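You operate a simulated robot arm through the tools that you are given. There is no shell and no other tool. Be economical: measure what you need, move in short steps, check, and stop when the job is done.

You run a simulated robot arm. Do the job below in one go: nothing can be reset, and whatever is moved stays where it is left.

TASK
Take the plain grey relay out of the screw press.
Fine: dark blue knob to UP, carriage out, relay into the green relay tray, then push the empty carriage back in; the dark blue relays stay. Set down upright: plain grey relay.

Only the result counts: the job must be done as asked and must still hold three seconds after the hand-in. Knocking over, shifting, dropping, spilling or breaking anything else fails it.

THE ROBOT
A 6-joint arm with a two-finger gripper on a trunk, on a base that drives. Base frame: it is fixed to the floor where the robot stands at the start and does not move with it; the origin is under the middle of the robot, x ahead of it, y to its left, z up; the surface under the hand at the start is at about z = 0.78. Readings come in m, degrees, newtons and seconds.
It reaches about 1.298 m from its shoulder. Its first joint turns from -149.0 to 149.0 degrees. Places, roughly: cream relay cap [0.6, 0.2, 0.8]; dark blue knob [0.7, 0, 0.9]; inside of the green relay tray [0.6, 0, 0.8]; pocket of the press carriage [0.7, 0, 0.8]; press carriage [0.7, 0.1, 0.8]. Payload 1.57 kg.
The TCP is the grasp point between the finger pads, 0.021 m short of the fingertips. In the tool frame z runs along the fingers and y along their closing line. Largest opening 0.07 m; the body of the gripper starts 0.05 m behind the TCP.
Orientation is told as [roll, pitch, yaw] about the base's x, y, z axes, in that order, counted from this pose: with the fingers straight down and closing along the base's y, the tool's x points along the base's -x, its y along +y and its z along -z.

THE INTERFACE
- The arm moves only by the tool servo_tool. Its argument "increments" is a list of rows, each a list of 7 numbers: the opening in per cent of the stroke, from 0 (shut) to 100 (fully open), then the shift along the base's x, y, z in units of 250 mm (1.0 is 250 mm), then the turn, a rotation vector about the base's x, y, z in units of 90 degrees (1.0 is 90 degrees). In form: [[jaw, x, y, z, ax, ay, az], ...]. A call has 1 to 8 rows; each row is the pose to reach, as a shift and turn from the pose commanded when the call began. A call with a number of a shift or a turn outside -1 to 1 is refused whole. Each row takes 0.2 s and may step no farther than 0.05 m and 8.6 degrees from the row before; otherwise, or with a gripper value out of range, the whole call is refused. Where a pose cannot be reached the arm comes as near as it can. A force on the tool above 60 N (or 10 N above the force at the start of the call, whichever is more), or a blocked arm, ends the call early, and 0.2 s more pass. The fingers move at their own pace and stop on an object; they squeeze with about 25 N. The grip force told is the motor's: it shows also when the fingers shut on nothing. Time passes only in rows, and 0.2 s behind the last, so rows that repeat a pose let the fingers close. The reply holds the time, the measured pose of the TCP, the force on the tool along the base axes, the opening and the grip force, in the units named above and with some noise, with the torque about the TCP (base axes, N m) and any sound that the robot's microphone picked up, and new pictures: "views" is both (left out), scene, wrist or none.
- Cameras (640 x 400 px; columns grow to the right, rows downward): "scene" is now at [0.037, 0.149, 1.8931]; the picture's right is [-0.08, -1.00, 0.00], its down [-0.71, 0.06, -0.70] and it looks along [0.70, -0.06, -0.71] (base axes); focal length 282 px, centre (320, 200). "wrist" rides on the gripper at [0.079, 0.004, -0.081] in the tool frame; the picture's right is [-0.05, 1.00, 0.00], its down [-0.67, -0.04, -0.74] and it looks along [-0.74, -0.04, 0.67] (tool axes); focal length 256 px, centre (320, 200). There is no depth. A picture from a camera that has moved, and an enlarged one, comes with that camera's place and axes in the base frame and with its lens.
- raise_lower(by): slides the trunk up (or, below 0, down) by that many m; the arm and the scene camera ride with it, the base frame stays. It gives what a move gives, with no picture.
- drive_base(legs): drives the robot by 1 to 6 legs, each [ahead, turn to the left] in m and degrees, along the robot's own axes; the way and the turn of a leg run together, so that a leg with both is an arc; at most 1.5 m and 180 degrees a leg. The arm and the cameras ride along, it lands a little off, and it stops where it bumps. It gives what a move gives, and a new picture of the scene camera.
- turn_head(pan, tilt): turns the head with the scene camera to pan (to the left, within 155 degrees either way) and tilt (down, from -29 to 69), counted from straight ahead of the robot. It gives what a move gives, and a new picture of the scene camera.
- close_up(camera, box): a new picture of the part [left, top, right, bottom] of that camera's present view, enlarged. It takes no simulated time.
- hand_in(): hands the job in; it is judged then, once.

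Go step by step. Nothing tells you exact positions but the pictures and the camera data: compare them with the known pose of the tool, close in by small moves and look again before you grip or let go. The budget is 120 turns and 260 pictures, counting those below and the enlarged ones. Unless the task says otherwise, let go and move clear before handing in, and close with one line.

The tools are called by a JSON object that holds its "api" and its "payload". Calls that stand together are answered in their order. servo_tool: Moves the arm, as the interface text tells. Its arguments: {"type":"object","properties":{"increments":{"type":"array"},"views":{"type":"string","enum":["both","scene","wrist","none"]}},"required":["increments"]} The other tools are called the same way: raise_lower (by) slides the trunk up or down; drive_base (legs) drives the base; turn_head (pan, tilt) turns the head that bears the scene camera; close_up (camera, box) takes an enlarged picture of a part of a camera's view; hand_in () hands the job in.

At the start:

```text
clock: 0.0
position: [0.9222, 0.1457, 1.2264]
orientation: [0.0, 0.0, 0.4]
wrist_force: [0.4, 0.4, -0.3]
moment: [-0.01, 0.01, 0.0]
width: 0.07
grip_force: 0.1
trunk travel left (down, up): [-0.908, 0.062]
robot x, y, heading: [-0.0021, -0.0136, 0.0]
head pan, tilt: [-4.7, 45.6]
```

scene: 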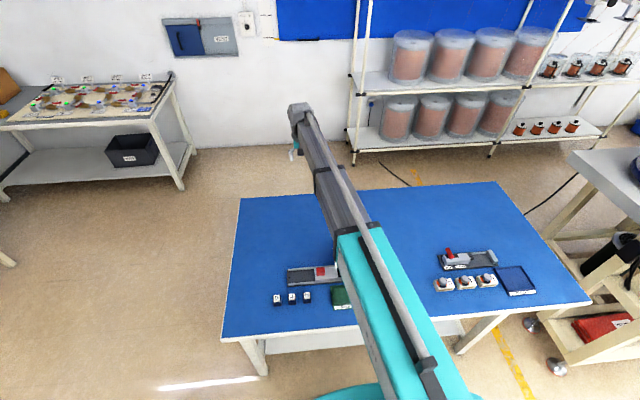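
wrist: 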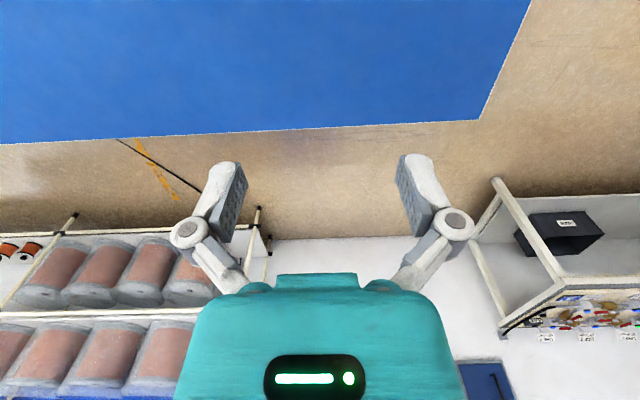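

The arm blocks part of the press in the scene view. I'll enlarge the table areas to see the details.

{"api": "close_up", "payload": {"camera": "scene", "box": [250, 240, 370, 315]}}

{"api": "close_up", "payload": {"camera": "scene", "box": [420, 230, 550, 311]}}

```text
5.33 times, centred on (310, 278) of scene
camera zoom: at [0.037, 0.149, 1.8931], right [-0.08, -1.0, 0.0], down [-0.71, 0.06, -0.7], along [0.7, -0.06, -0.71], focal length 1505 px, centre (373, -213)
```

zoom: 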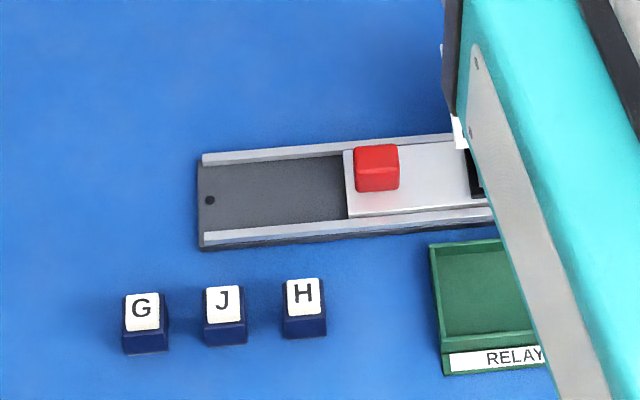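

```text
4.92 times, centred on (485, 270) of scene
camera zoom: at [0.037, 0.149, 1.8931], right [-0.08, -1.0, 0.0], down [-0.71, 0.06, -0.7], along [0.7, -0.06, -0.71], focal length 1389 px, centre (-492, -147)
```

zoom: 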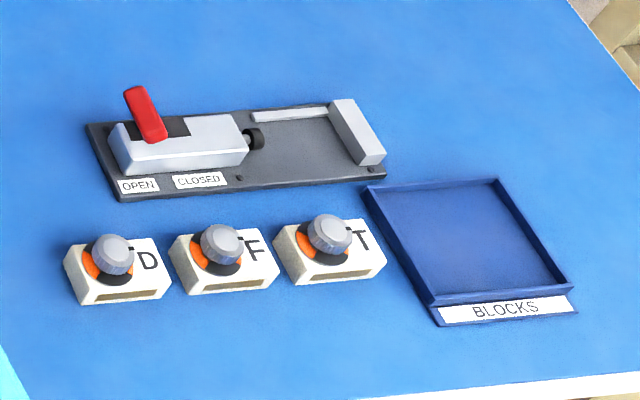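

The screw press sits left of centre, its rail runs along y, and the red carriage handle is near (0.667, 0.09). I'll draw the hand back so the wrist camera looks down on the press.

{"api": "servo_tool", "payload": {"increments": [[100, -0.18, -0.05, 0, 0, 0, 0], [100, -0.36, -0.1, 0, 0, 0, 0], [100, -0.54, -0.15, 0, 0, 0, 0], [100, -0.72, -0.2, 0, 0, 0, 0], [100, -0.9, -0.25, 0, 0, 0, 0]], "views": "none"}}

{"api": "servo_tool", "payload": {"increments": [[100, -0.15, -0.05, -0.05, 0, 0, 0], [100, -0.3, -0.1, -0.1, 0, 0, 0], [100, -0.45, -0.15, -0.15, 0, 0, 0], [100, -0.6, -0.2, -0.2, 0, 0, 0], [100, -0.7, -0.25, -0.25, 0, 0, 0]]}}

```text
clock: 1.2
position: [0.6952, 0.0838, 1.2278]
orientation: [0.0, -0.1, 0.5]
wrist_force: [-0.2, 0.8, -0.3]
moment: [0.01, 0.01, -0.02]
width: 0.0701
grip_force: 0.0
trunk travel left (down, up): [-0.908, 0.062]
robot x, y, heading: [-0.0006, -0.0156, -0.1]
head pan, tilt: [-4.7, 45.6]
```

```text
clock: 2.4
position: [0.5385, 0.0309, 1.2264]
orientation: [-0.1, 0.0, 0.4]
wrist_force: [0.7, -0.7, -0.2]
moment: [-0.01, 0.02, 0.0]
width: 0.07
grip_force: 0.1
out of reach, approached as far as the arm can: row 1, 2, 3, 4, 5
trunk travel left (down, up): [-0.908, 0.062]
robot x, y, heading: [0.0023, -0.0131, -0.3]
head pan, tilt: [-4.7, 45.6]
camera scene: at [0.0378, 0.1494, 1.893], right [-0.08, -1.0, 0.0], down [-0.71, 0.06, -0.7], along [0.7, -0.06, -0.71], focal length 282 px, centre (320, 200)
camera wrist: at [0.46, 0.0337, 1.3082], right [0.04, 1.0, 0.0], down [0.67, -0.03, 0.74], along [0.74, -0.03, -0.67], focal length 256 px, centre (320, 200)
```

scene: 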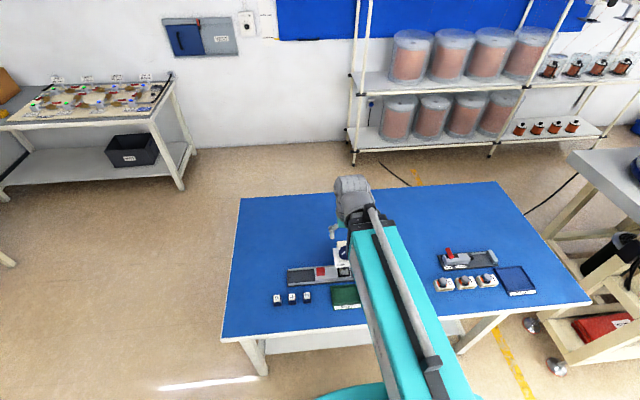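
wrist: 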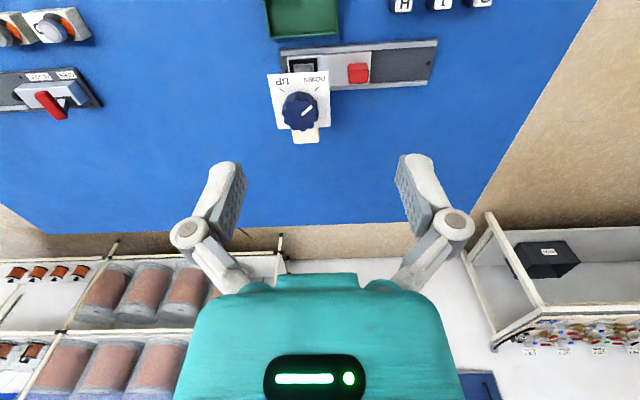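

The dark blue knob, the plate with its labels and the tray are now in the wrist view. I'll enlarge that part.

{"api": "close_up", "payload": {"camera": "wrist", "box": [240, 0, 448, 150]}}

{"api": "close_up", "payload": {"camera": "wrist", "box": [260, 55, 344, 150]}}

{"api": "close_up", "payload": {"camera": "scene", "box": [265, 235, 365, 315]}}

```text
2.67 times, centred on (344, 75) of wrist
camera zoom: at [0.46, 0.0337, 1.3082], right [0.04, 1.0, 0.0], down [0.67, -0.03, 0.74], along [0.74, -0.03, -0.67], focal length 683 px, centre (256, 533)
```

zoom: 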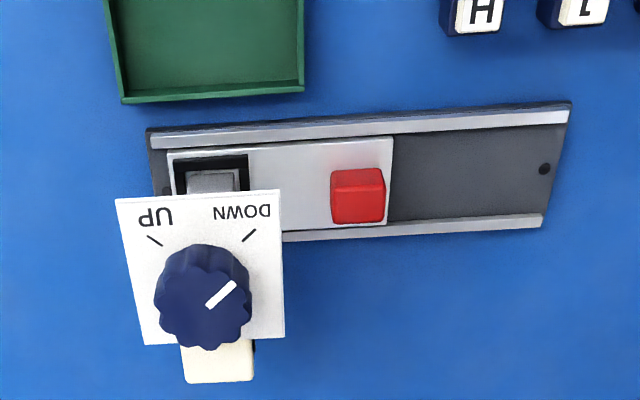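

```text
4.21 times, centred on (302, 102) of wrist
camera zoom: at [0.46, 0.0337, 1.3082], right [0.04, 1.0, 0.0], down [0.67, -0.03, 0.74], along [0.74, -0.03, -0.67], focal length 1078 px, centre (396, 610)
```

zoom: 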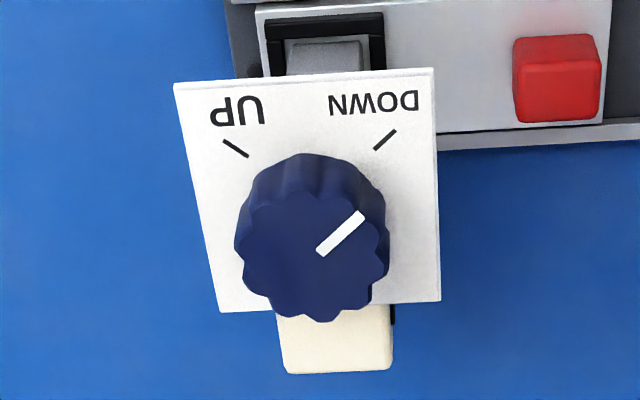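

```text
5.00 times, centred on (315, 275) of scene
camera zoom: at [0.0378, 0.1494, 1.893], right [-0.08, -1.0, 0.0], down [-0.71, 0.06, -0.7], along [0.7, -0.06, -0.71], focal length 1411 px, centre (345, -175)
```

zoom: 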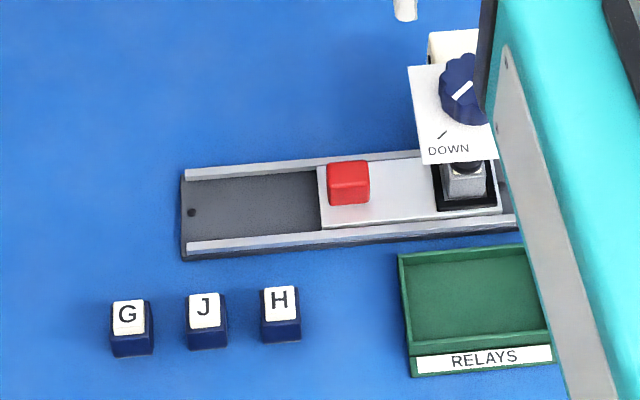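

The knob's axis is vertical, and it points to DOWN (toward −x, +y). UP is a quarter turn counter-clockwise from above. I'll lower the trunk to bring the work into comfortable reach and look closer.

{"api": "raise_lower", "payload": {"by": -0.15}}

{"api": "servo_tool", "payload": {"increments": [[100, 0, -0.1, 0, 0, 0, 0]]}}

```text
clock: 4.2
position: [0.5394, 0.0315, 1.0763]
orientation: [0.1, -0.1, 0.5]
wrist_force: [-0.9, 0.0, -0.1]
moment: [-0.01, 0.03, -0.01]
width: 0.07
grip_force: 0.1
trunk travel left (down, up): [-0.758, 0.212]
robot x, y, heading: [0.0042, -0.0115, 0.1]
head pan, tilt: [-4.7, 45.6]
```

```text
clock: 4.5
position: [0.5395, 0.0057, 1.0771]
orientation: [-0.1, 0.0, 0.5]
wrist_force: [0.4, -0.3, 0.0]
moment: [-0.04, -0.02, 0.0]
width: 0.0698
grip_force: 0.1
trunk travel left (down, up): [-0.758, 0.212]
robot x, y, heading: [0.0012, -0.014, -0.2]
head pan, tilt: [-4.7, 45.6]
camera scene: at [0.0368, 0.1491, 1.7431], right [-0.08, -1.0, 0.0], down [-0.71, 0.06, -0.7], along [0.7, -0.06, -0.71], focal length 282 px, centre (320, 200)
camera wrist: at [0.4599, 0.0088, 1.1585], right [0.04, 1.0, 0.0], down [0.67, -0.03, 0.74], along [0.74, -0.03, -0.67], focal length 256 px, centre (320, 200)
```

scene: 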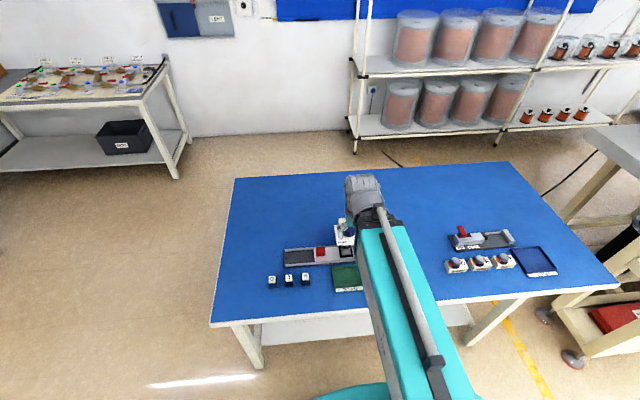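
wrist: 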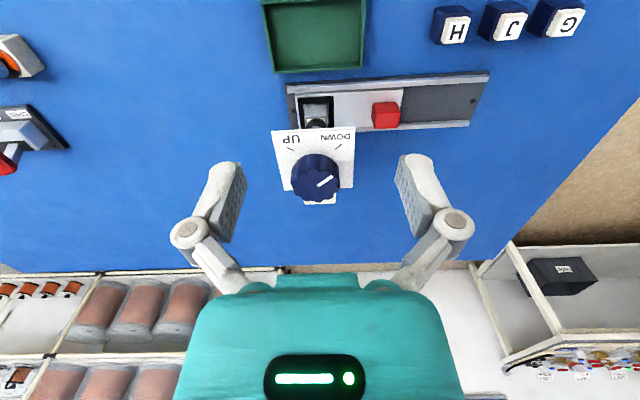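

{"api": "close_up", "payload": {"camera": "wrist", "box": [250, 110, 378, 215]}}

{"api": "close_up", "payload": {"camera": "scene", "box": [260, 200, 388, 300]}}

```text
3.81 times, centred on (314, 162) of wrist
camera zoom: at [0.4599, 0.0088, 1.1585], right [0.04, 1.0, 0.0], down [0.67, -0.03, 0.74], along [0.74, -0.03, -0.67], focal length 975 px, centre (343, 343)
```

zoom: 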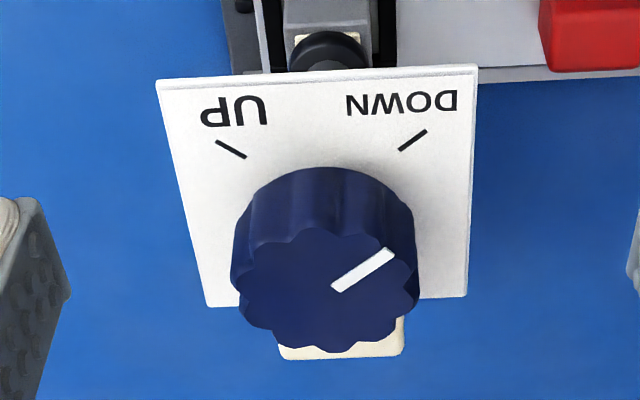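

```text
4.00 times, centred on (324, 250) of scene
camera zoom: at [0.0368, 0.1491, 1.7431], right [-0.08, -1.0, 0.0], down [-0.71, 0.06, -0.7], along [0.7, -0.06, -0.71], focal length 1129 px, centre (304, 0)
```

zoom: 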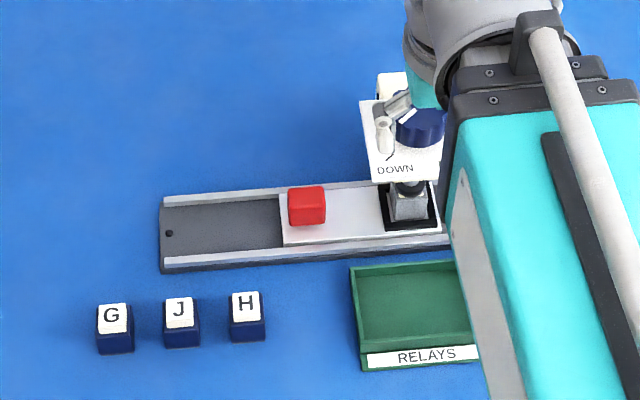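

By triangulating two wrist views, I put the knob top at about (0.663, −0.004, 0.954) with a diameter of about 53 mm. I'll move above it with the gripper pre-turned −45° and check.

{"api": "servo_tool", "payload": {"increments": [[100, 0.082, -0.006, 0, 0, 0, -0.083], [100, 0.165, -0.013, 0, 0, 0, -0.167], [100, 0.247, -0.02, 0, 0, 0, -0.25], [100, 0.33, -0.026, 0, 0, 0, -0.333], [100, 0.412, -0.032, 0, 0, 0, -0.417], [100, 0.494, -0.039, 0, 0, 0, -0.5], [100, 0.494, -0.039, -0.1, 0, 0, -0.5]]}}

```text
clock: 6.2
position: [0.6631, -0.0036, 1.0764]
orientation: [0.0, 0.1, -44.6]
wrist_force: [1.1, -0.1, -0.7]
moment: [0.01, 0.01, 0.02]
width: 0.07
grip_force: 0.1
out of reach, approached as far as the arm can: row 7
trunk travel left (down, up): [-0.758, 0.212]
robot x, y, heading: [0.0008, -0.0102, -0.0]
head pan, tilt: [-4.7, 45.6]
camera scene: at [0.0369, 0.149, 1.7431], right [-0.08, -1.0, 0.0], down [-0.71, 0.06, -0.7], along [0.7, -0.06, -0.71], focal length 282 px, centre (320, 200)
camera wrist: at [0.61, 0.0543, 1.1585], right [0.74, 0.67, 0.0], down [0.45, -0.49, 0.74], along [0.5, -0.55, -0.67], focal length 256 px, centre (320, 200)
```

scene: 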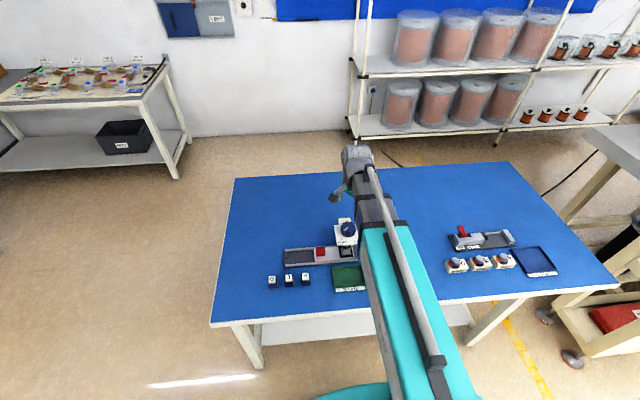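
wrist: 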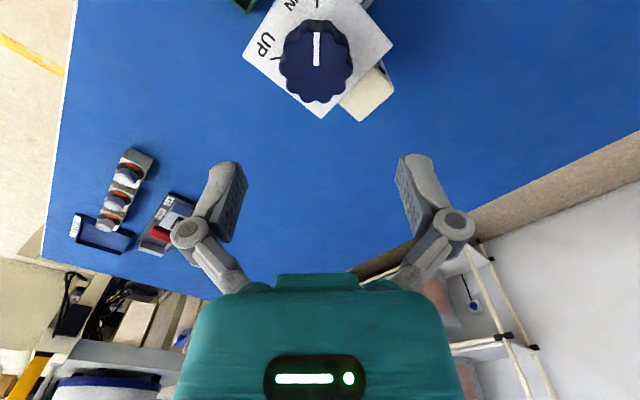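

{"api": "close_up", "payload": {"camera": "wrist", "box": [230, 0, 410, 125]}}

{"api": "close_up", "payload": {"camera": "scene", "box": [300, 200, 380, 270]}}

```text
3.20 times, centred on (320, 62) of wrist
camera zoom: at [0.61, 0.0543, 1.1585], right [0.74, 0.67, 0.0], down [0.45, -0.49, 0.74], along [0.5, -0.55, -0.67], focal length 819 px, centre (320, 640)
```

zoom: 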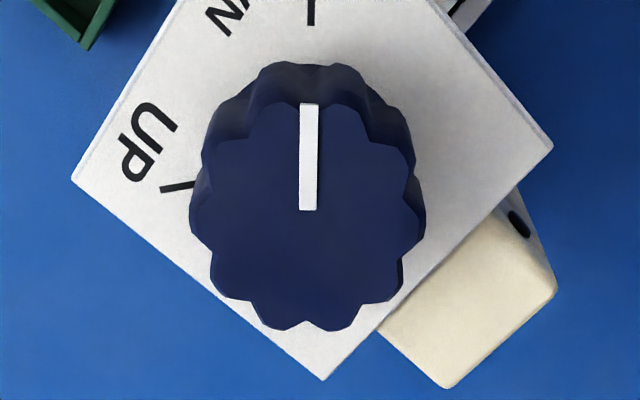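

```text
5.71 times, centred on (340, 235) of scene
camera zoom: at [0.0369, 0.149, 1.7431], right [-0.08, -1.0, 0.0], down [-0.71, 0.06, -0.7], along [0.7, -0.06, -0.71], focal length 1613 px, centre (206, 0)
```

zoom: 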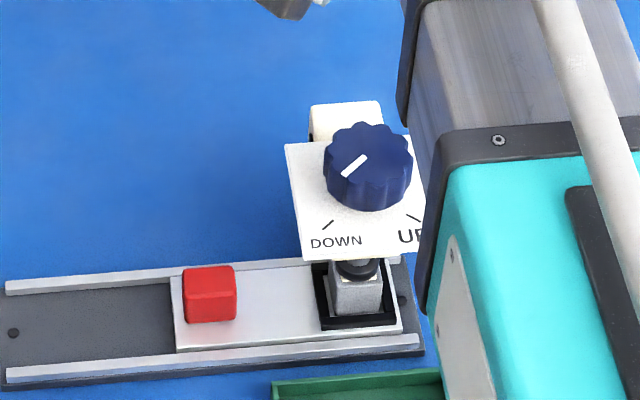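

The pointer lines up with the DOWN mark, and UP is exactly 90° from it. My refined estimate of the knob top centre is (0.660, −0.004, 0.957). I'll correct x and come down with the trunk.

{"api": "servo_tool", "payload": {"increments": [[100, -0.013, 0, 0, 0, 0, 0]], "views": "none"}}

{"api": "raise_lower", "payload": {"by": -0.07}}

{"api": "close_up", "payload": {"camera": "wrist", "box": [160, 0, 480, 200]}}

{"api": "close_up", "payload": {"camera": "scene", "box": [280, 160, 400, 250]}}

```text
clock: 6.5
position: [0.6591, -0.004, 1.0761]
orientation: [0.0, 0.1, -44.6]
wrist_force: [0.9, -0.5, -0.1]
moment: [0.0, 0.0, -0.03]
width: 0.0701
grip_force: 0.0
trunk travel left (down, up): [-0.758, 0.212]
robot x, y, heading: [-0.0, -0.0123, -0.0]
head pan, tilt: [-4.7, 45.6]
```

```text
clock: 7.6
position: [0.6596, -0.0034, 1.0075]
orientation: [0.0, 0.0, -44.5]
wrist_force: [0.1, -0.5, -0.7]
moment: [-0.01, 0.0, 0.02]
width: 0.0701
grip_force: 0.0
trunk travel left (down, up): [-0.688, 0.282]
robot x, y, heading: [-0.0009, -0.0127, 0.1]
head pan, tilt: [-4.7, 45.6]
```

```text
2.00 times, centred on (320, 100) of wrist
camera zoom: at [0.6062, 0.0544, 1.0885], right [0.74, 0.67, 0.0], down [0.45, -0.49, 0.74], along [0.5, -0.55, -0.67], focal length 512 px, centre (320, 400)
```

zoom: 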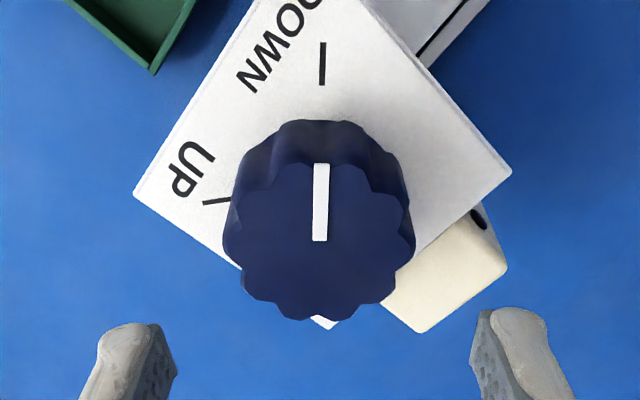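

```text
4.44 times, centred on (340, 205) of scene
camera zoom: at [0.0368, 0.149, 1.6731], right [-0.08, -1.0, 0.0], down [-0.71, 0.06, -0.7], along [0.7, -0.06, -0.71], focal length 1254 px, centre (231, 178)
```

zoom: 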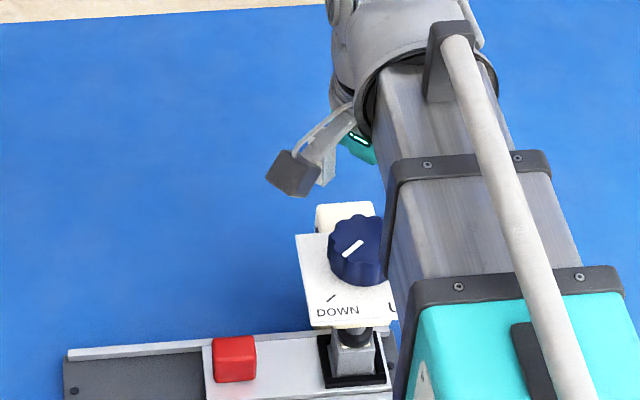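

The knob is centred between the fingers. I'll go on down.

{"api": "raise_lower", "payload": {"by": -0.048}}

{"api": "close_up", "payload": {"camera": "wrist", "box": [160, 40, 480, 240]}}

{"api": "close_up", "payload": {"camera": "scene", "box": [280, 150, 400, 225]}}

```text
clock: 8.5
position: [0.6589, -0.0031, 0.9596]
orientation: [0.0, 0.0, -44.5]
wrist_force: [0.4, 0.1, 0.2]
moment: [0.0, 0.01, 0.0]
width: 0.0699
grip_force: 0.1
trunk travel left (down, up): [-0.64, 0.33]
robot x, y, heading: [-0.0008, -0.0136, -0.1]
head pan, tilt: [-4.7, 45.6]
```

```text
2.00 times, centred on (320, 140) of wrist
camera zoom: at [0.6061, 0.0544, 1.0405], right [0.74, 0.67, 0.0], down [0.45, -0.49, 0.74], along [0.5, -0.55, -0.67], focal length 512 px, centre (320, 320)
```

zoom: 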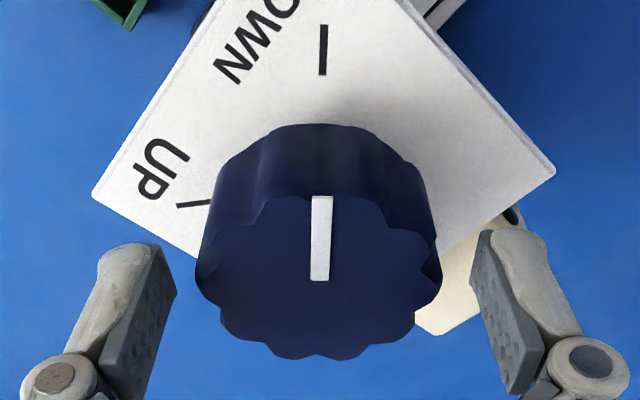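

```text
5.33 times, centred on (340, 188) of scene
camera zoom: at [0.0367, 0.149, 1.625], right [-0.08, -1.0, 0.0], down [-0.71, 0.06, -0.7], along [0.7, -0.06, -0.71], focal length 1505 px, centre (213, 267)
```

zoom: 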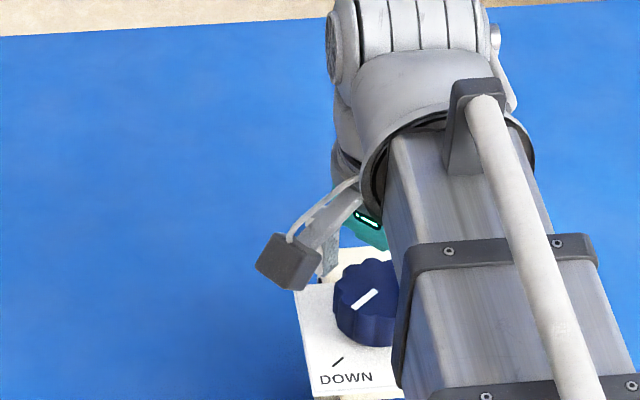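

The knob is centred in the jaw at the right depth. I'll close on it.

{"api": "servo_tool", "payload": {"increments": [[60, 0, 0, 0, 0, 0, 0], [50, 0, 0, 0, 0, 0, 0], [50, 0, 0, 0, 0, 0, 0]], "views": "wrist"}}

```text
clock: 9.3
position: [0.6594, -0.0038, 0.9588]
orientation: [0.0, 0.1, -44.5]
wrist_force: [0.6, -1.5, 4.6]
moment: [-0.04, 0.22, 0.02]
width: 0.0556
grip_force: 32.1
trunk travel left (down, up): [-0.64, 0.33]
robot x, y, heading: [-0.0, -0.0118, 0.0]
head pan, tilt: [-4.7, 45.6]
camera wrist: at [0.606, 0.0542, 1.0407], right [0.74, 0.67, 0.0], down [0.45, -0.49, 0.74], along [0.5, -0.55, -0.67], focal length 256 px, centre (320, 200)
```

wrist: 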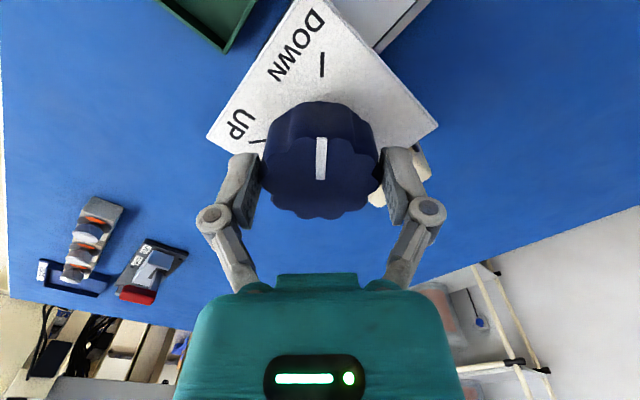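

{"api": "servo_tool", "payload": {"increments": [[50, 0, 0, 0, 0, 0, 0.083], [50, 0, 0, 0, 0, 0, 0.167], [50, 0, 0, 0, 0, 0, 0.25], [50, 0, 0, 0, 0, 0, 0.333], [50, 0, 0, 0, 0, 0, 0.417], [50, 0, 0, 0, 0, 0, 0.5]], "views": "wrist"}}

```text
clock: 10.7
position: [0.6583, -0.0048, 0.9601]
orientation: [0.1, 0.1, 0.7]
wrist_force: [-3.1, -11.5, 1.6]
moment: [-0.06, -0.23, -0.1]
width: 0.0555
grip_force: 31.8
trunk travel left (down, up): [-0.64, 0.33]
robot x, y, heading: [-0.0029, -0.0149, -0.1]
head pan, tilt: [-4.7, 45.6]
camera wrist: at [0.5798, -0.0018, 1.0407], right [0.04, 1.0, 0.0], down [0.67, -0.03, 0.75], along [0.74, -0.03, -0.67], focal length 256 px, centre (320, 200)
```

wrist: 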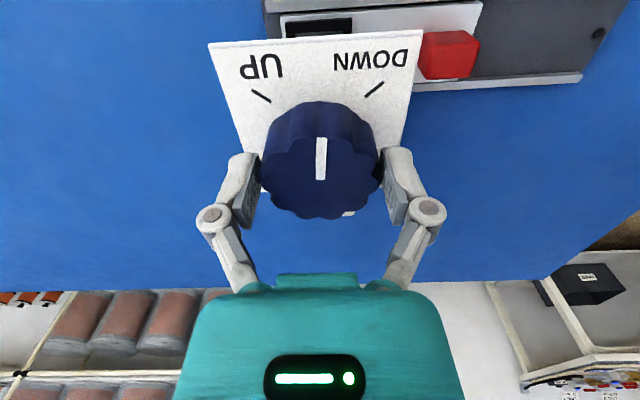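

The knob turns with the jaw. I'll do the second half.

{"api": "servo_tool", "payload": {"increments": [[50, 0, -0.003, 0, 0, 0, 0.083], [50, 0, -0.003, 0, 0, 0, 0.167], [50, 0, -0.003, 0, 0, 0, 0.25], [50, 0, -0.003, 0, 0, 0, 0.333], [50, 0, -0.003, 0, 0, 0, 0.417], [50, 0, -0.003, 0, 0, 0, 0.5]], "views": "both"}}

```text
clock: 12.1
position: [0.6592, -0.0065, 0.9599]
orientation: [0.1, 0.0, 45.6]
wrist_force: [-0.4, -14.2, 6.0]
moment: [-0.07, 0.39, -0.07]
width: 0.0557
grip_force: 32.4
trunk travel left (down, up): [-0.64, 0.33]
robot x, y, heading: [0.0037, -0.0156, 0.0]
head pan, tilt: [-4.7, 45.6]
camera scene: at [0.0364, 0.1473, 1.6253], right [-0.08, -1.0, 0.0], down [-0.71, 0.06, -0.7], along [0.7, -0.06, -0.71], focal length 282 px, centre (320, 200)
camera wrist: at [0.601, -0.0598, 1.0407], right [-0.68, 0.74, 0.0], down [0.49, 0.45, 0.75], along [0.55, 0.5, -0.67], focal length 256 px, centre (320, 200)
```

scene: 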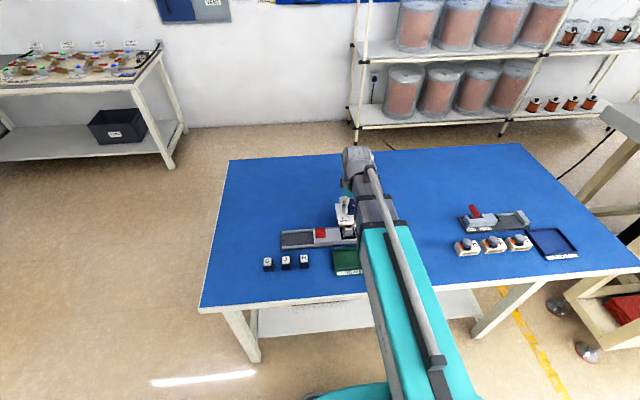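
wrist: 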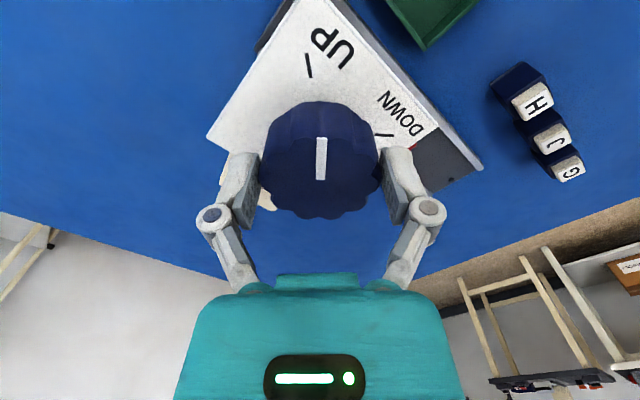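

{"api": "close_up", "payload": {"camera": "wrist", "box": [200, 0, 440, 225]}}

{"api": "close_up", "payload": {"camera": "scene", "box": [300, 170, 390, 250]}}

```text
1.78 times, centred on (320, 112) of wrist
camera zoom: at [0.601, -0.0598, 1.0407], right [-0.68, 0.74, 0.0], down [0.49, 0.45, 0.75], along [0.55, 0.5, -0.67], focal length 455 px, centre (320, 356)
```

zoom: 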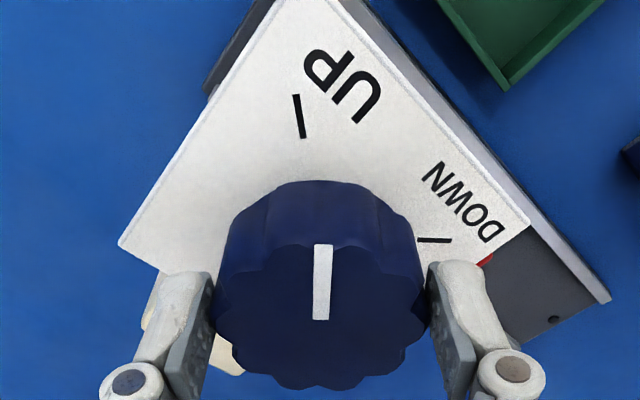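

```text
5.00 times, centred on (345, 210) of scene
camera zoom: at [0.0364, 0.1473, 1.6253], right [-0.08, -1.0, 0.0], down [-0.71, 0.06, -0.7], along [0.7, -0.06, -0.71], focal length 1411 px, centre (195, 150)
```

zoom: 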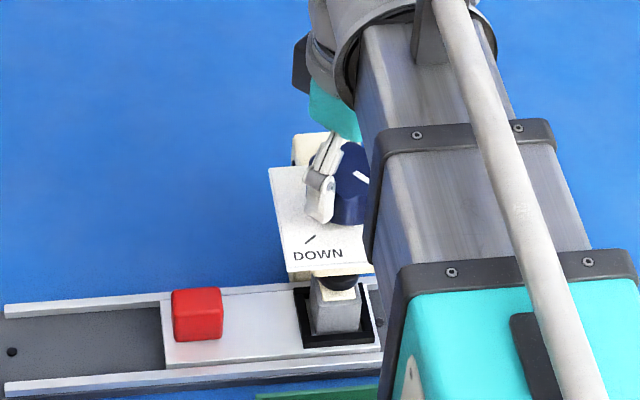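

The UP mark still lies a few degrees further counter-clockwise, so I'll add a small turn.

{"api": "servo_tool", "payload": {"increments": [[50, 0, 0, 0, 0, 0, 0.05], [50, 0, 0, 0, 0, 0, 0.09], [50, 0, 0, 0, 0, 0, 0.09]], "views": "wrist"}}

{"api": "close_up", "payload": {"camera": "wrist", "box": [200, 0, 440, 225]}}

```text
clock: 12.9
position: [0.6587, -0.0063, 0.9589]
orientation: [-0.1, 0.0, 53.7]
wrist_force: [4.6, -12.5, 10.0]
moment: [-0.58, 0.34, 0.02]
width: 0.0554
grip_force: 32.2
trunk travel left (down, up): [-0.64, 0.33]
robot x, y, heading: [-0.0011, -0.0159, -0.1]
head pan, tilt: [-4.7, 45.6]
camera wrist: at [0.6092, -0.0676, 1.0406], right [-0.77, 0.63, 0.0], down [0.42, 0.52, 0.75], along [0.47, 0.58, -0.67], focal length 256 px, centre (320, 200)
```

wrist: 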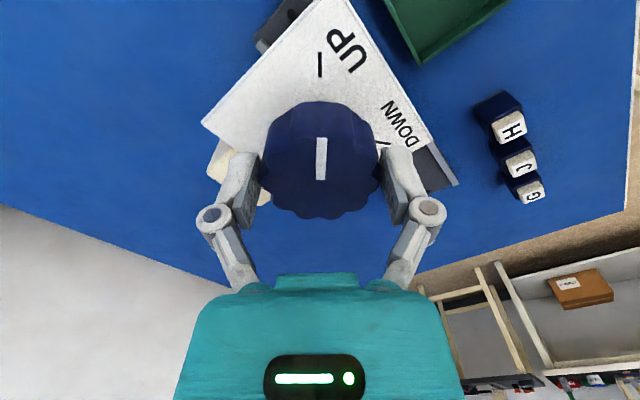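

```text
1.78 times, centred on (320, 112) of wrist
camera zoom: at [0.6092, -0.0676, 1.0406], right [-0.77, 0.63, 0.0], down [0.42, 0.52, 0.75], along [0.47, 0.58, -0.67], focal length 455 px, centre (320, 356)
```

zoom: 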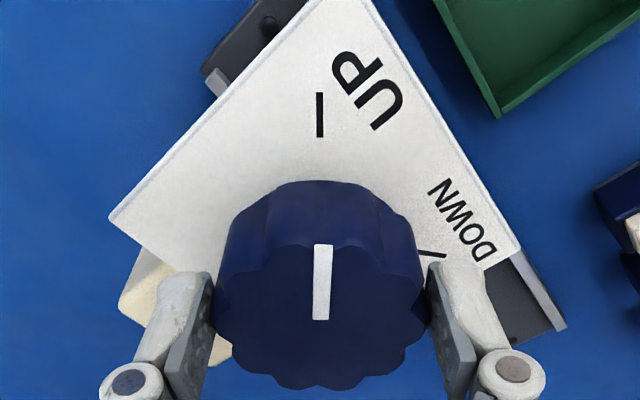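

The pointer now lines up with the UP mark. I'll release, rise and draw back to check the plunger.

{"api": "servo_tool", "payload": {"increments": [[100, 0, 0, 0, 0, 0, 0], [100, 0, 0, 0, 0, 0, 0], [100, 0, 0, 0, 0, 0, 0]], "views": "none"}}

{"api": "servo_tool", "payload": {"increments": [[100, 0, 0, 0.16, 0, 0, -0.0], [100, 0, 0, 0.32, 0, 0, 0], [100, -0.1, 0, 0.4, 0, 0, -0.09], [100, -0.2, 0, 0.4, 0, 0, -0.18], [100, -0.3, 0, 0.4, 0, 0, -0.27], [100, -0.4, 0, 0.4, 0, 0, -0.36], [100, -0.45, 0, 0.4, 0, 0, -0.45], [100, -0.45, 0, 0.4, 0, 0, -0.54]]}}

```text
clock: 13.7
position: [0.6582, -0.0042, 0.9588]
orientation: [0.0, -0.1, 53.6]
wrist_force: [-0.4, 0.2, -0.5]
moment: [-0.01, -0.01, 0.02]
width: 0.0698
grip_force: 0.1
trunk travel left (down, up): [-0.64, 0.33]
robot x, y, heading: [0.0038, -0.0116, -0.1]
head pan, tilt: [-4.7, 45.6]
```

```text
clock: 15.5
position: [0.5519, -0.0017, 0.9594]
orientation: [0.0, -0.2, 4.8]
wrist_force: [0.6, 0.3, 0.0]
moment: [0.02, 0.01, -0.01]
width: 0.0701
grip_force: 0.0
out of reach, approached as far as the arm can: row 1, 2, 3, 4, 5, 6, 7, 8
trunk travel left (down, up): [-0.64, 0.33]
robot x, y, heading: [-0.0016, -0.0137, -0.1]
head pan, tilt: [-4.7, 45.6]
camera scene: at [0.0368, 0.149, 1.6251], right [-0.08, -1.0, 0.0], down [-0.71, 0.06, -0.7], along [0.7, -0.06, -0.71], focal length 282 px, centre (320, 200)
camera wrist: at [0.4725, -0.0055, 1.0405], right [-0.03, 1.0, 0.0], down [0.67, 0.02, 0.74], along [0.74, 0.02, -0.67], focal length 256 px, centre (320, 200)
```

scene: 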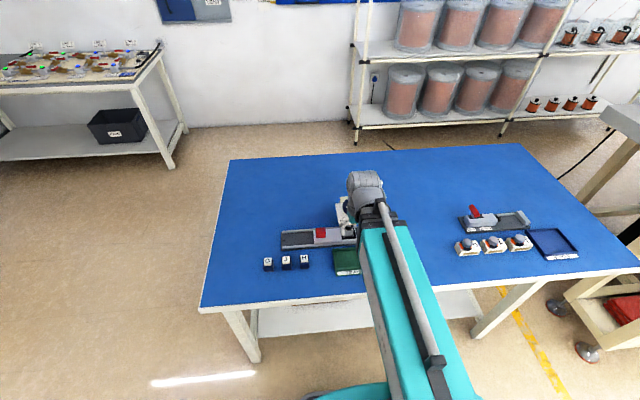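
wrist: 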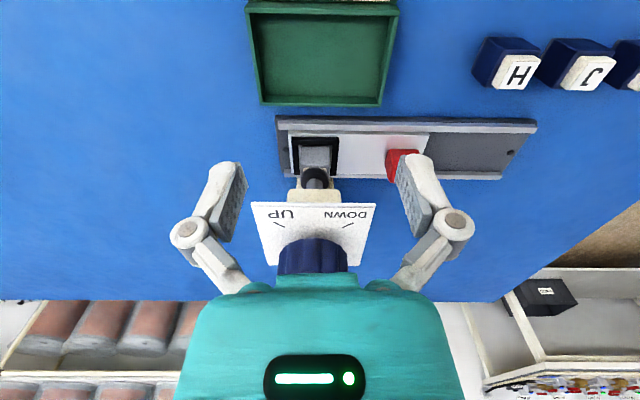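

The arm did not rise. Height only changes through the trunk, so I'll use that. I'll lift now and check the knob.

{"api": "raise_lower", "payload": {"by": 0.15}}

{"api": "close_up", "payload": {"camera": "wrist", "box": [230, 50, 410, 220]}}

{"api": "close_up", "payload": {"camera": "scene", "box": [260, 200, 388, 300]}}

```text
clock: 17.3
position: [0.5514, -0.0038, 1.1083]
orientation: [-0.1, 0.0, 4.9]
wrist_force: [0.2, 0.7, 0.5]
moment: [-0.04, 0.02, 0.0]
width: 0.0701
grip_force: 0.0
trunk travel left (down, up): [-0.79, 0.18]
robot x, y, heading: [-0.0009, -0.0135, -0.2]
head pan, tilt: [-4.7, 45.6]
```

```text
2.35 times, centred on (320, 135) of wrist
camera zoom: at [0.4727, -0.0058, 1.1904], right [-0.03, 1.0, 0.0], down [0.67, 0.02, 0.74], along [0.74, 0.03, -0.67], focal length 602 px, centre (320, 353)
```

zoom: 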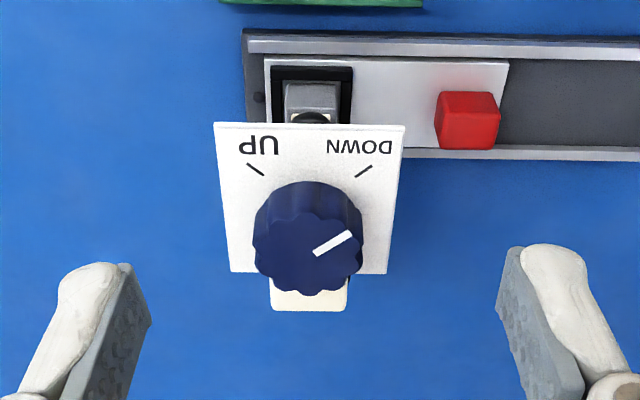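

```text
4.00 times, centred on (324, 250) of scene
camera zoom: at [0.0369, 0.149, 1.775], right [-0.08, -1.0, 0.0], down [-0.71, 0.06, -0.7], along [0.7, -0.06, -0.71], focal length 1129 px, centre (304, 0)
```

zoom: 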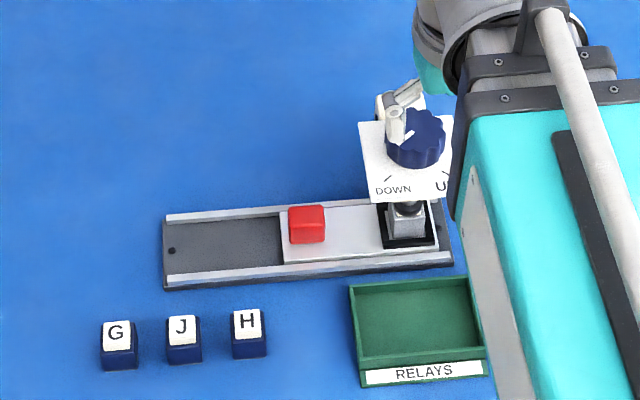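

The sideways drag turned the knob back to DOWN. First I'll test whether the arm can change height at all, before repeating the turn.

{"api": "servo_tool", "payload": {"increments": [[100, 0.2, 0, 0, 0, 0, -0.09], [100, 0.4, 0, 0, 0, 0, -0.18], [100, 0.436, 0, 0, 0, 0, -0.27], [100, 0.436, 0, 0, 0, 0, -0.36], [100, 0.436, 0, 0, 0, 0, -0.45], [100, 0.436, 0, 0, 0, 0, -0.55], [100, 0.436, 0, 0.05, 0, 0, -0.55]], "views": "none"}}

```text
refused: row 6 steps farther than a row can; nothing moved
```

{"api": "servo_tool", "payload": {"increments": [[100, 0.2, 0, 0, 0, 0, -0.09], [100, 0.4, 0, 0, 0, 0, -0.18], [100, 0.434, 0, 0, 0, 0, -0.27], [100, 0.434, 0, 0, 0, 0, -0.36], [100, 0.434, 0, 0, 0, 0, -0.45], [100, 0.434, 0, 0, 0, 0, -0.545], [100, 0.434, 0, 0.05, 0, 0, -0.55], [100, 0.434, 0, 0.1, 0, 0, -0.55]], "views": "none"}}

```text
clock: 19.1
position: [0.6609, -0.0038, 1.1085]
orientation: [0.0, -0.1, -44.5]
wrist_force: [0.1, -0.1, -0.1]
moment: [-0.02, 0.01, 0.01]
width: 0.0699
grip_force: 0.0
out of reach, approached as far as the arm can: row 7, 8
trunk travel left (down, up): [-0.79, 0.18]
robot x, y, heading: [-0.0024, -0.0143, -0.2]
head pan, tilt: [-4.7, 45.6]
```

Height is trunk-only. I'm above the knob again at −45°, so I'll go down and grip.

{"api": "raise_lower", "payload": {"by": -0.149}}

{"api": "servo_tool", "payload": {"increments": [[50, 0, 0, 0, 0, 0, 0], [50, 0, 0, 0, 0, 0, 0], [50, 0, 0, 0, 0, 0, 0]], "views": "wrist"}}

```text
clock: 20.8
position: [0.6601, -0.0029, 0.9594]
orientation: [0.0, 0.0, -44.5]
wrist_force: [0.5, -0.2, -0.3]
moment: [0.02, 0.0, 0.02]
width: 0.0701
grip_force: 0.1
trunk travel left (down, up): [-0.641, 0.329]
robot x, y, heading: [0.0001, -0.0168, 0.1]
head pan, tilt: [-4.7, 45.6]
```

```text
clock: 21.6
position: [0.6591, -0.004, 0.9602]
orientation: [-0.1, 0.0, -44.4]
wrist_force: [-5.6, -5.4, 1.7]
moment: [-0.33, 0.26, -0.02]
width: 0.0554
grip_force: 32.3
trunk travel left (down, up): [-0.641, 0.329]
robot x, y, heading: [0.0024, -0.0134, -0.1]
head pan, tilt: [-4.7, 45.6]
camera wrist: at [0.6064, 0.0538, 1.0418], right [0.74, 0.67, 0.0], down [0.45, -0.49, 0.74], along [0.5, -0.55, -0.67], focal length 256 px, centre (320, 200)
```

wrist: 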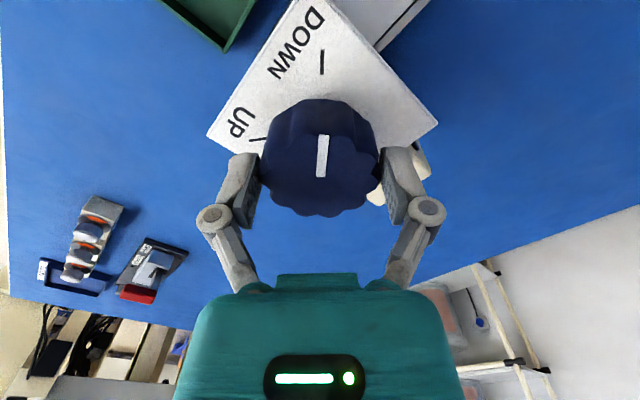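

{"api": "servo_tool", "payload": {"increments": [[50, 0, 0, 0, 0, 0, 0.09], [50, 0, 0, 0, 0, 0, 0.18], [50, 0, 0, 0, 0, 0, 0.27], [50, 0, 0, 0, 0, 0, 0.36], [50, 0, 0, 0, 0, 0, 0.45], [50, 0, 0, 0, 0, 0, 0.54]], "views": "none"}}

{"api": "servo_tool", "payload": {"increments": [[50, 0, 0, 0, 0, 0, 0.09], [50, 0, 0, 0, 0, 0, 0.18], [50, 0, 0, 0, 0, 0, 0.27], [50, 0, 0, 0, 0, 0, 0.36], [50, 0, 0, 0, 0, 0, 0.45], [50, 0, 0, 0, 0, 0, 0.54], [50, 0, 0, 0, 0, 0, 0.55]], "views": "wrist"}}

```text
clock: 23.0
position: [0.66, -0.0046, 0.9605]
orientation: [-0.1, 0.0, 4.2]
wrist_force: [-13.1, -10.9, -6.3]
moment: [-0.46, -0.17, -0.05]
width: 0.0553
grip_force: 31.9
trunk travel left (down, up): [-0.641, 0.329]
robot x, y, heading: [-0.0025, -0.0143, 0.1]
head pan, tilt: [-4.7, 45.6]
```

```text
clock: 24.6
position: [0.6604, -0.0025, 0.9601]
orientation: [-0.1, -0.1, 53.6]
wrist_force: [3.5, 1.5, 9.8]
moment: [0.54, -0.27, 0.03]
width: 0.0549
grip_force: 31.9
trunk travel left (down, up): [-0.641, 0.329]
robot x, y, heading: [0.0009, -0.0112, -0.1]
head pan, tilt: [-4.7, 45.6]
camera wrist: at [0.6109, -0.0653, 1.0417], right [-0.77, 0.63, 0.0], down [0.42, 0.52, 0.75], along [0.47, 0.58, -0.67], focal length 256 px, centre (320, 200)
```

wrist: 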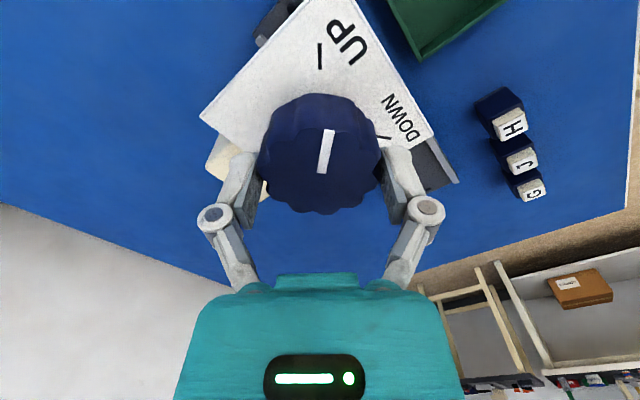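

The grip slipped a little and the pointer is about 8° short, so I'll turn a bit more.

{"api": "servo_tool", "payload": {"increments": [[50, 0, 0, 0, 0, 0, 0.05], [50, 0, 0, 0, 0, 0, 0.1], [50, 0, 0, 0, 0, 0, 0.11]], "views": "wrist"}}

{"api": "close_up", "payload": {"camera": "wrist", "box": [200, 0, 440, 225]}}

```text
clock: 25.4
position: [0.66, -0.0041, 0.9597]
orientation: [-0.1, 0.0, 63.6]
wrist_force: [6.5, 1.0, 13.2]
moment: [-0.2, -0.22, -0.19]
width: 0.0546
grip_force: 32.0
trunk travel left (down, up): [-0.641, 0.329]
robot x, y, heading: [0.0028, -0.016, -0.1]
head pan, tilt: [-4.7, 45.6]
camera wrist: at [0.6217, -0.0731, 1.0417], right [-0.87, 0.49, 0.0], down [0.33, 0.58, 0.74], along [0.37, 0.65, -0.67], focal length 256 px, centre (320, 200)
```

wrist: 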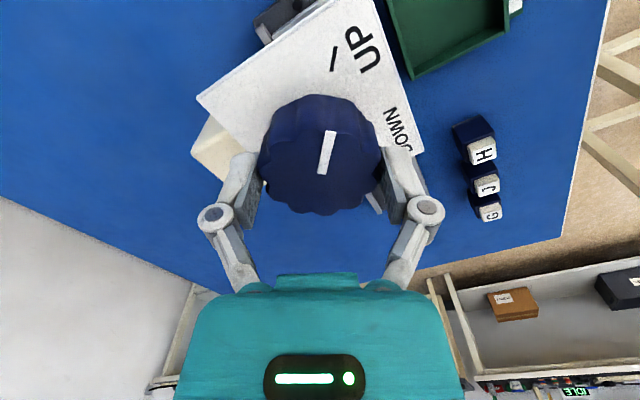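

```text
1.78 times, centred on (320, 112) of wrist
camera zoom: at [0.6217, -0.0731, 1.0417], right [-0.87, 0.49, 0.0], down [0.33, 0.58, 0.74], along [0.37, 0.65, -0.67], focal length 455 px, centre (320, 356)
```

zoom: 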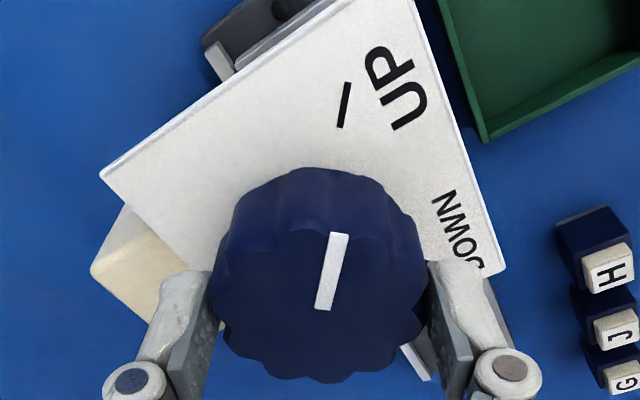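

Pointer and UP mark are parallel. I'll release, wait, and lift with the trunk.

{"api": "servo_tool", "payload": {"increments": [[100, 0, 0, 0, 0, 0, 0], [100, 0, 0, 0, 0, 0, 0], [100, 0, 0, 0, 0, 0, 0]], "views": "none"}}

{"api": "raise_lower", "payload": {"by": 0.15}}

{"api": "servo_tool", "payload": {"increments": [[100, -0.1, 0, 0, 0, 0, -0.09], [100, -0.2, 0, 0, 0, 0, -0.18], [100, -0.3, 0, 0, 0, 0, -0.27], [100, -0.4, 0, 0, 0, 0, -0.36], [100, -0.45, 0, 0, 0, 0, -0.45], [100, -0.45, 0, 0, 0, 0, -0.54], [100, -0.45, 0, 0, 0, 0, -0.63], [100, -0.45, 0, 0, 0, 0, -0.7]]}}

{"api": "close_up", "payload": {"camera": "wrist", "box": [230, 30, 410, 200]}}

{"api": "close_up", "payload": {"camera": "scene", "box": [260, 200, 388, 300]}}

```text
clock: 26.2
position: [0.6604, -0.0034, 0.9607]
orientation: [-0.1, 0.0, 63.6]
wrist_force: [0.1, -0.2, 0.4]
moment: [0.01, 0.0, 0.0]
width: 0.0697
grip_force: 0.2
trunk travel left (down, up): [-0.641, 0.329]
robot x, y, heading: [-0.0009, -0.011, -0.2]
head pan, tilt: [-4.7, 45.6]
```

```text
clock: 28.0
position: [0.6592, -0.0044, 1.1101]
orientation: [0.0, 0.0, 63.6]
wrist_force: [0.4, 0.2, -0.8]
moment: [0.02, 0.01, -0.01]
width: 0.0701
grip_force: 0.0
trunk travel left (down, up): [-0.791, 0.179]
robot x, y, heading: [0.0011, -0.0151, -0.6]
head pan, tilt: [-4.7, 45.6]
```

```text
clock: 29.8
position: [0.5485, -0.003, 1.1096]
orientation: [0.0, 0.0, 0.3]
wrist_force: [0.3, -0.5, 0.4]
moment: [0.02, 0.0, -0.01]
width: 0.0701
grip_force: 0.0
trunk travel left (down, up): [-0.791, 0.179]
robot x, y, heading: [0.0004, -0.0123, -0.3]
head pan, tilt: [-4.7, 45.6]
camera scene: at [0.0368, 0.149, 1.7761], right [-0.08, -1.0, 0.0], down [-0.71, 0.06, -0.7], along [0.7, -0.06, -0.71], focal length 282 px, centre (320, 200)
camera wrist: at [0.4692, -0.0001, 1.1915], right [0.05, 1.0, 0.0], down [0.67, -0.03, 0.74], along [0.74, -0.04, -0.67], focal length 256 px, centre (320, 200)
```

scene: 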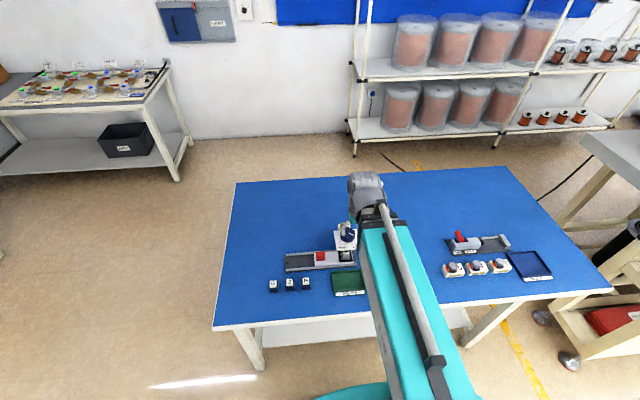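
wrist: 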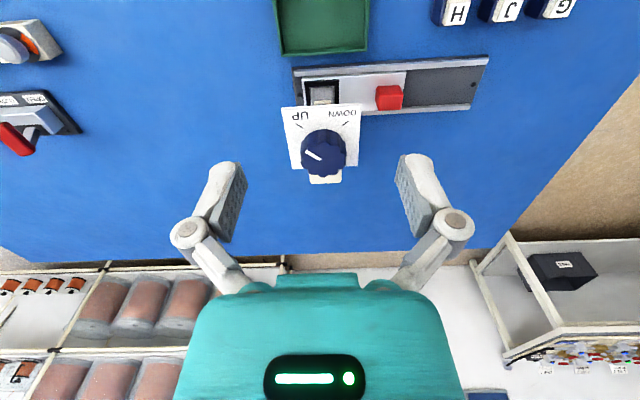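

```text
2.35 times, centred on (320, 115) of wrist
camera zoom: at [0.4692, -0.0001, 1.1915], right [0.05, 1.0, 0.0], down [0.67, -0.03, 0.74], along [0.74, -0.04, -0.67], focal length 602 px, centre (320, 400)
```

zoom: 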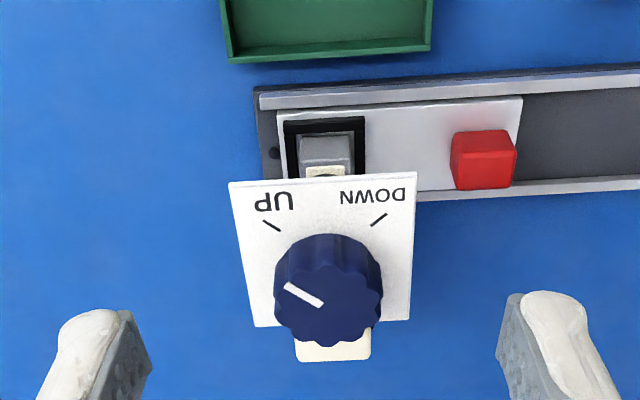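

```text
4.00 times, centred on (324, 250) of scene
camera zoom: at [0.0368, 0.149, 1.7761], right [-0.08, -1.0, 0.0], down [-0.71, 0.06, -0.7], along [0.7, -0.06, -0.71], focal length 1129 px, centre (304, 0)
```

zoom: 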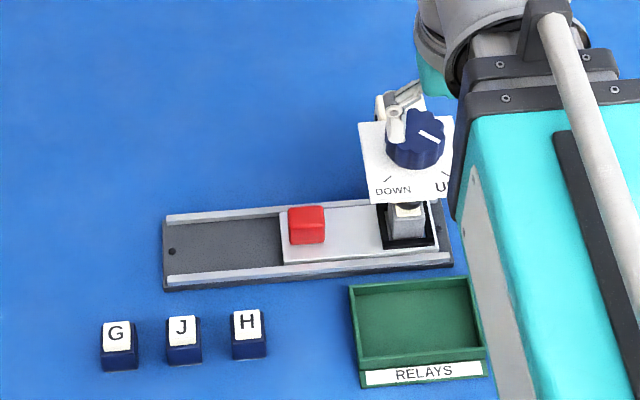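

The knob reads UP, the black ram is lifted and the grey relay's top is free. Next I'll measure the red carriage handle.

{"api": "servo_tool", "payload": {"increments": [[100, 0, 0.18, 0, 0, 0, 0], [100, 0, 0.36, 0, 0, 0, 0]], "views": "none"}}

{"api": "close_up", "payload": {"camera": "wrist", "box": [200, 20, 440, 150]}}

{"api": "close_up", "payload": {"camera": "scene", "box": [260, 220, 388, 300]}}

```text
clock: 30.4
position: [0.5487, 0.0875, 1.1093]
orientation: [0.0, 0.0, 0.5]
wrist_force: [0.2, 0.3, -0.2]
moment: [0.01, -0.03, -0.01]
width: 0.0703
grip_force: 0.0
trunk travel left (down, up): [-0.791, 0.179]
robot x, y, heading: [-0.0011, -0.013, 0.0]
head pan, tilt: [-4.7, 45.6]
```

```text
2.67 times, centred on (320, 85) of wrist
camera zoom: at [0.4691, 0.0911, 1.1914], right [0.05, 1.0, 0.0], down [0.67, -0.03, 0.74], along [0.74, -0.03, -0.67], focal length 683 px, centre (320, 507)
```

zoom: 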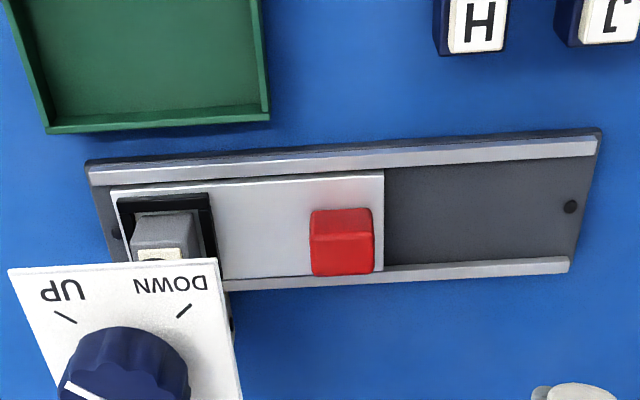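

```text
5.00 times, centred on (324, 260) of scene
camera zoom: at [0.0368, 0.1498, 1.776], right [-0.08, -1.0, 0.0], down [-0.71, 0.06, -0.7], along [0.7, -0.06, -0.71], focal length 1411 px, centre (300, -100)
```

zoom: 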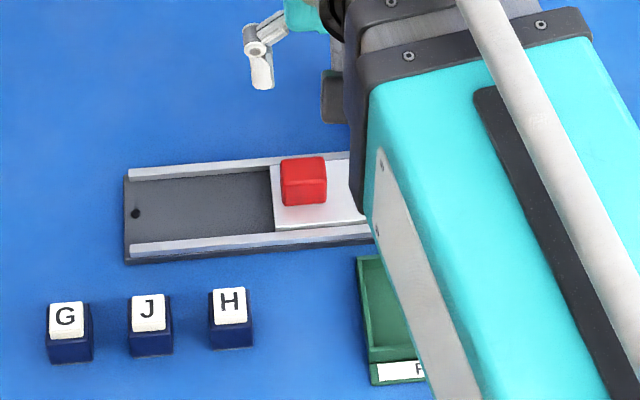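

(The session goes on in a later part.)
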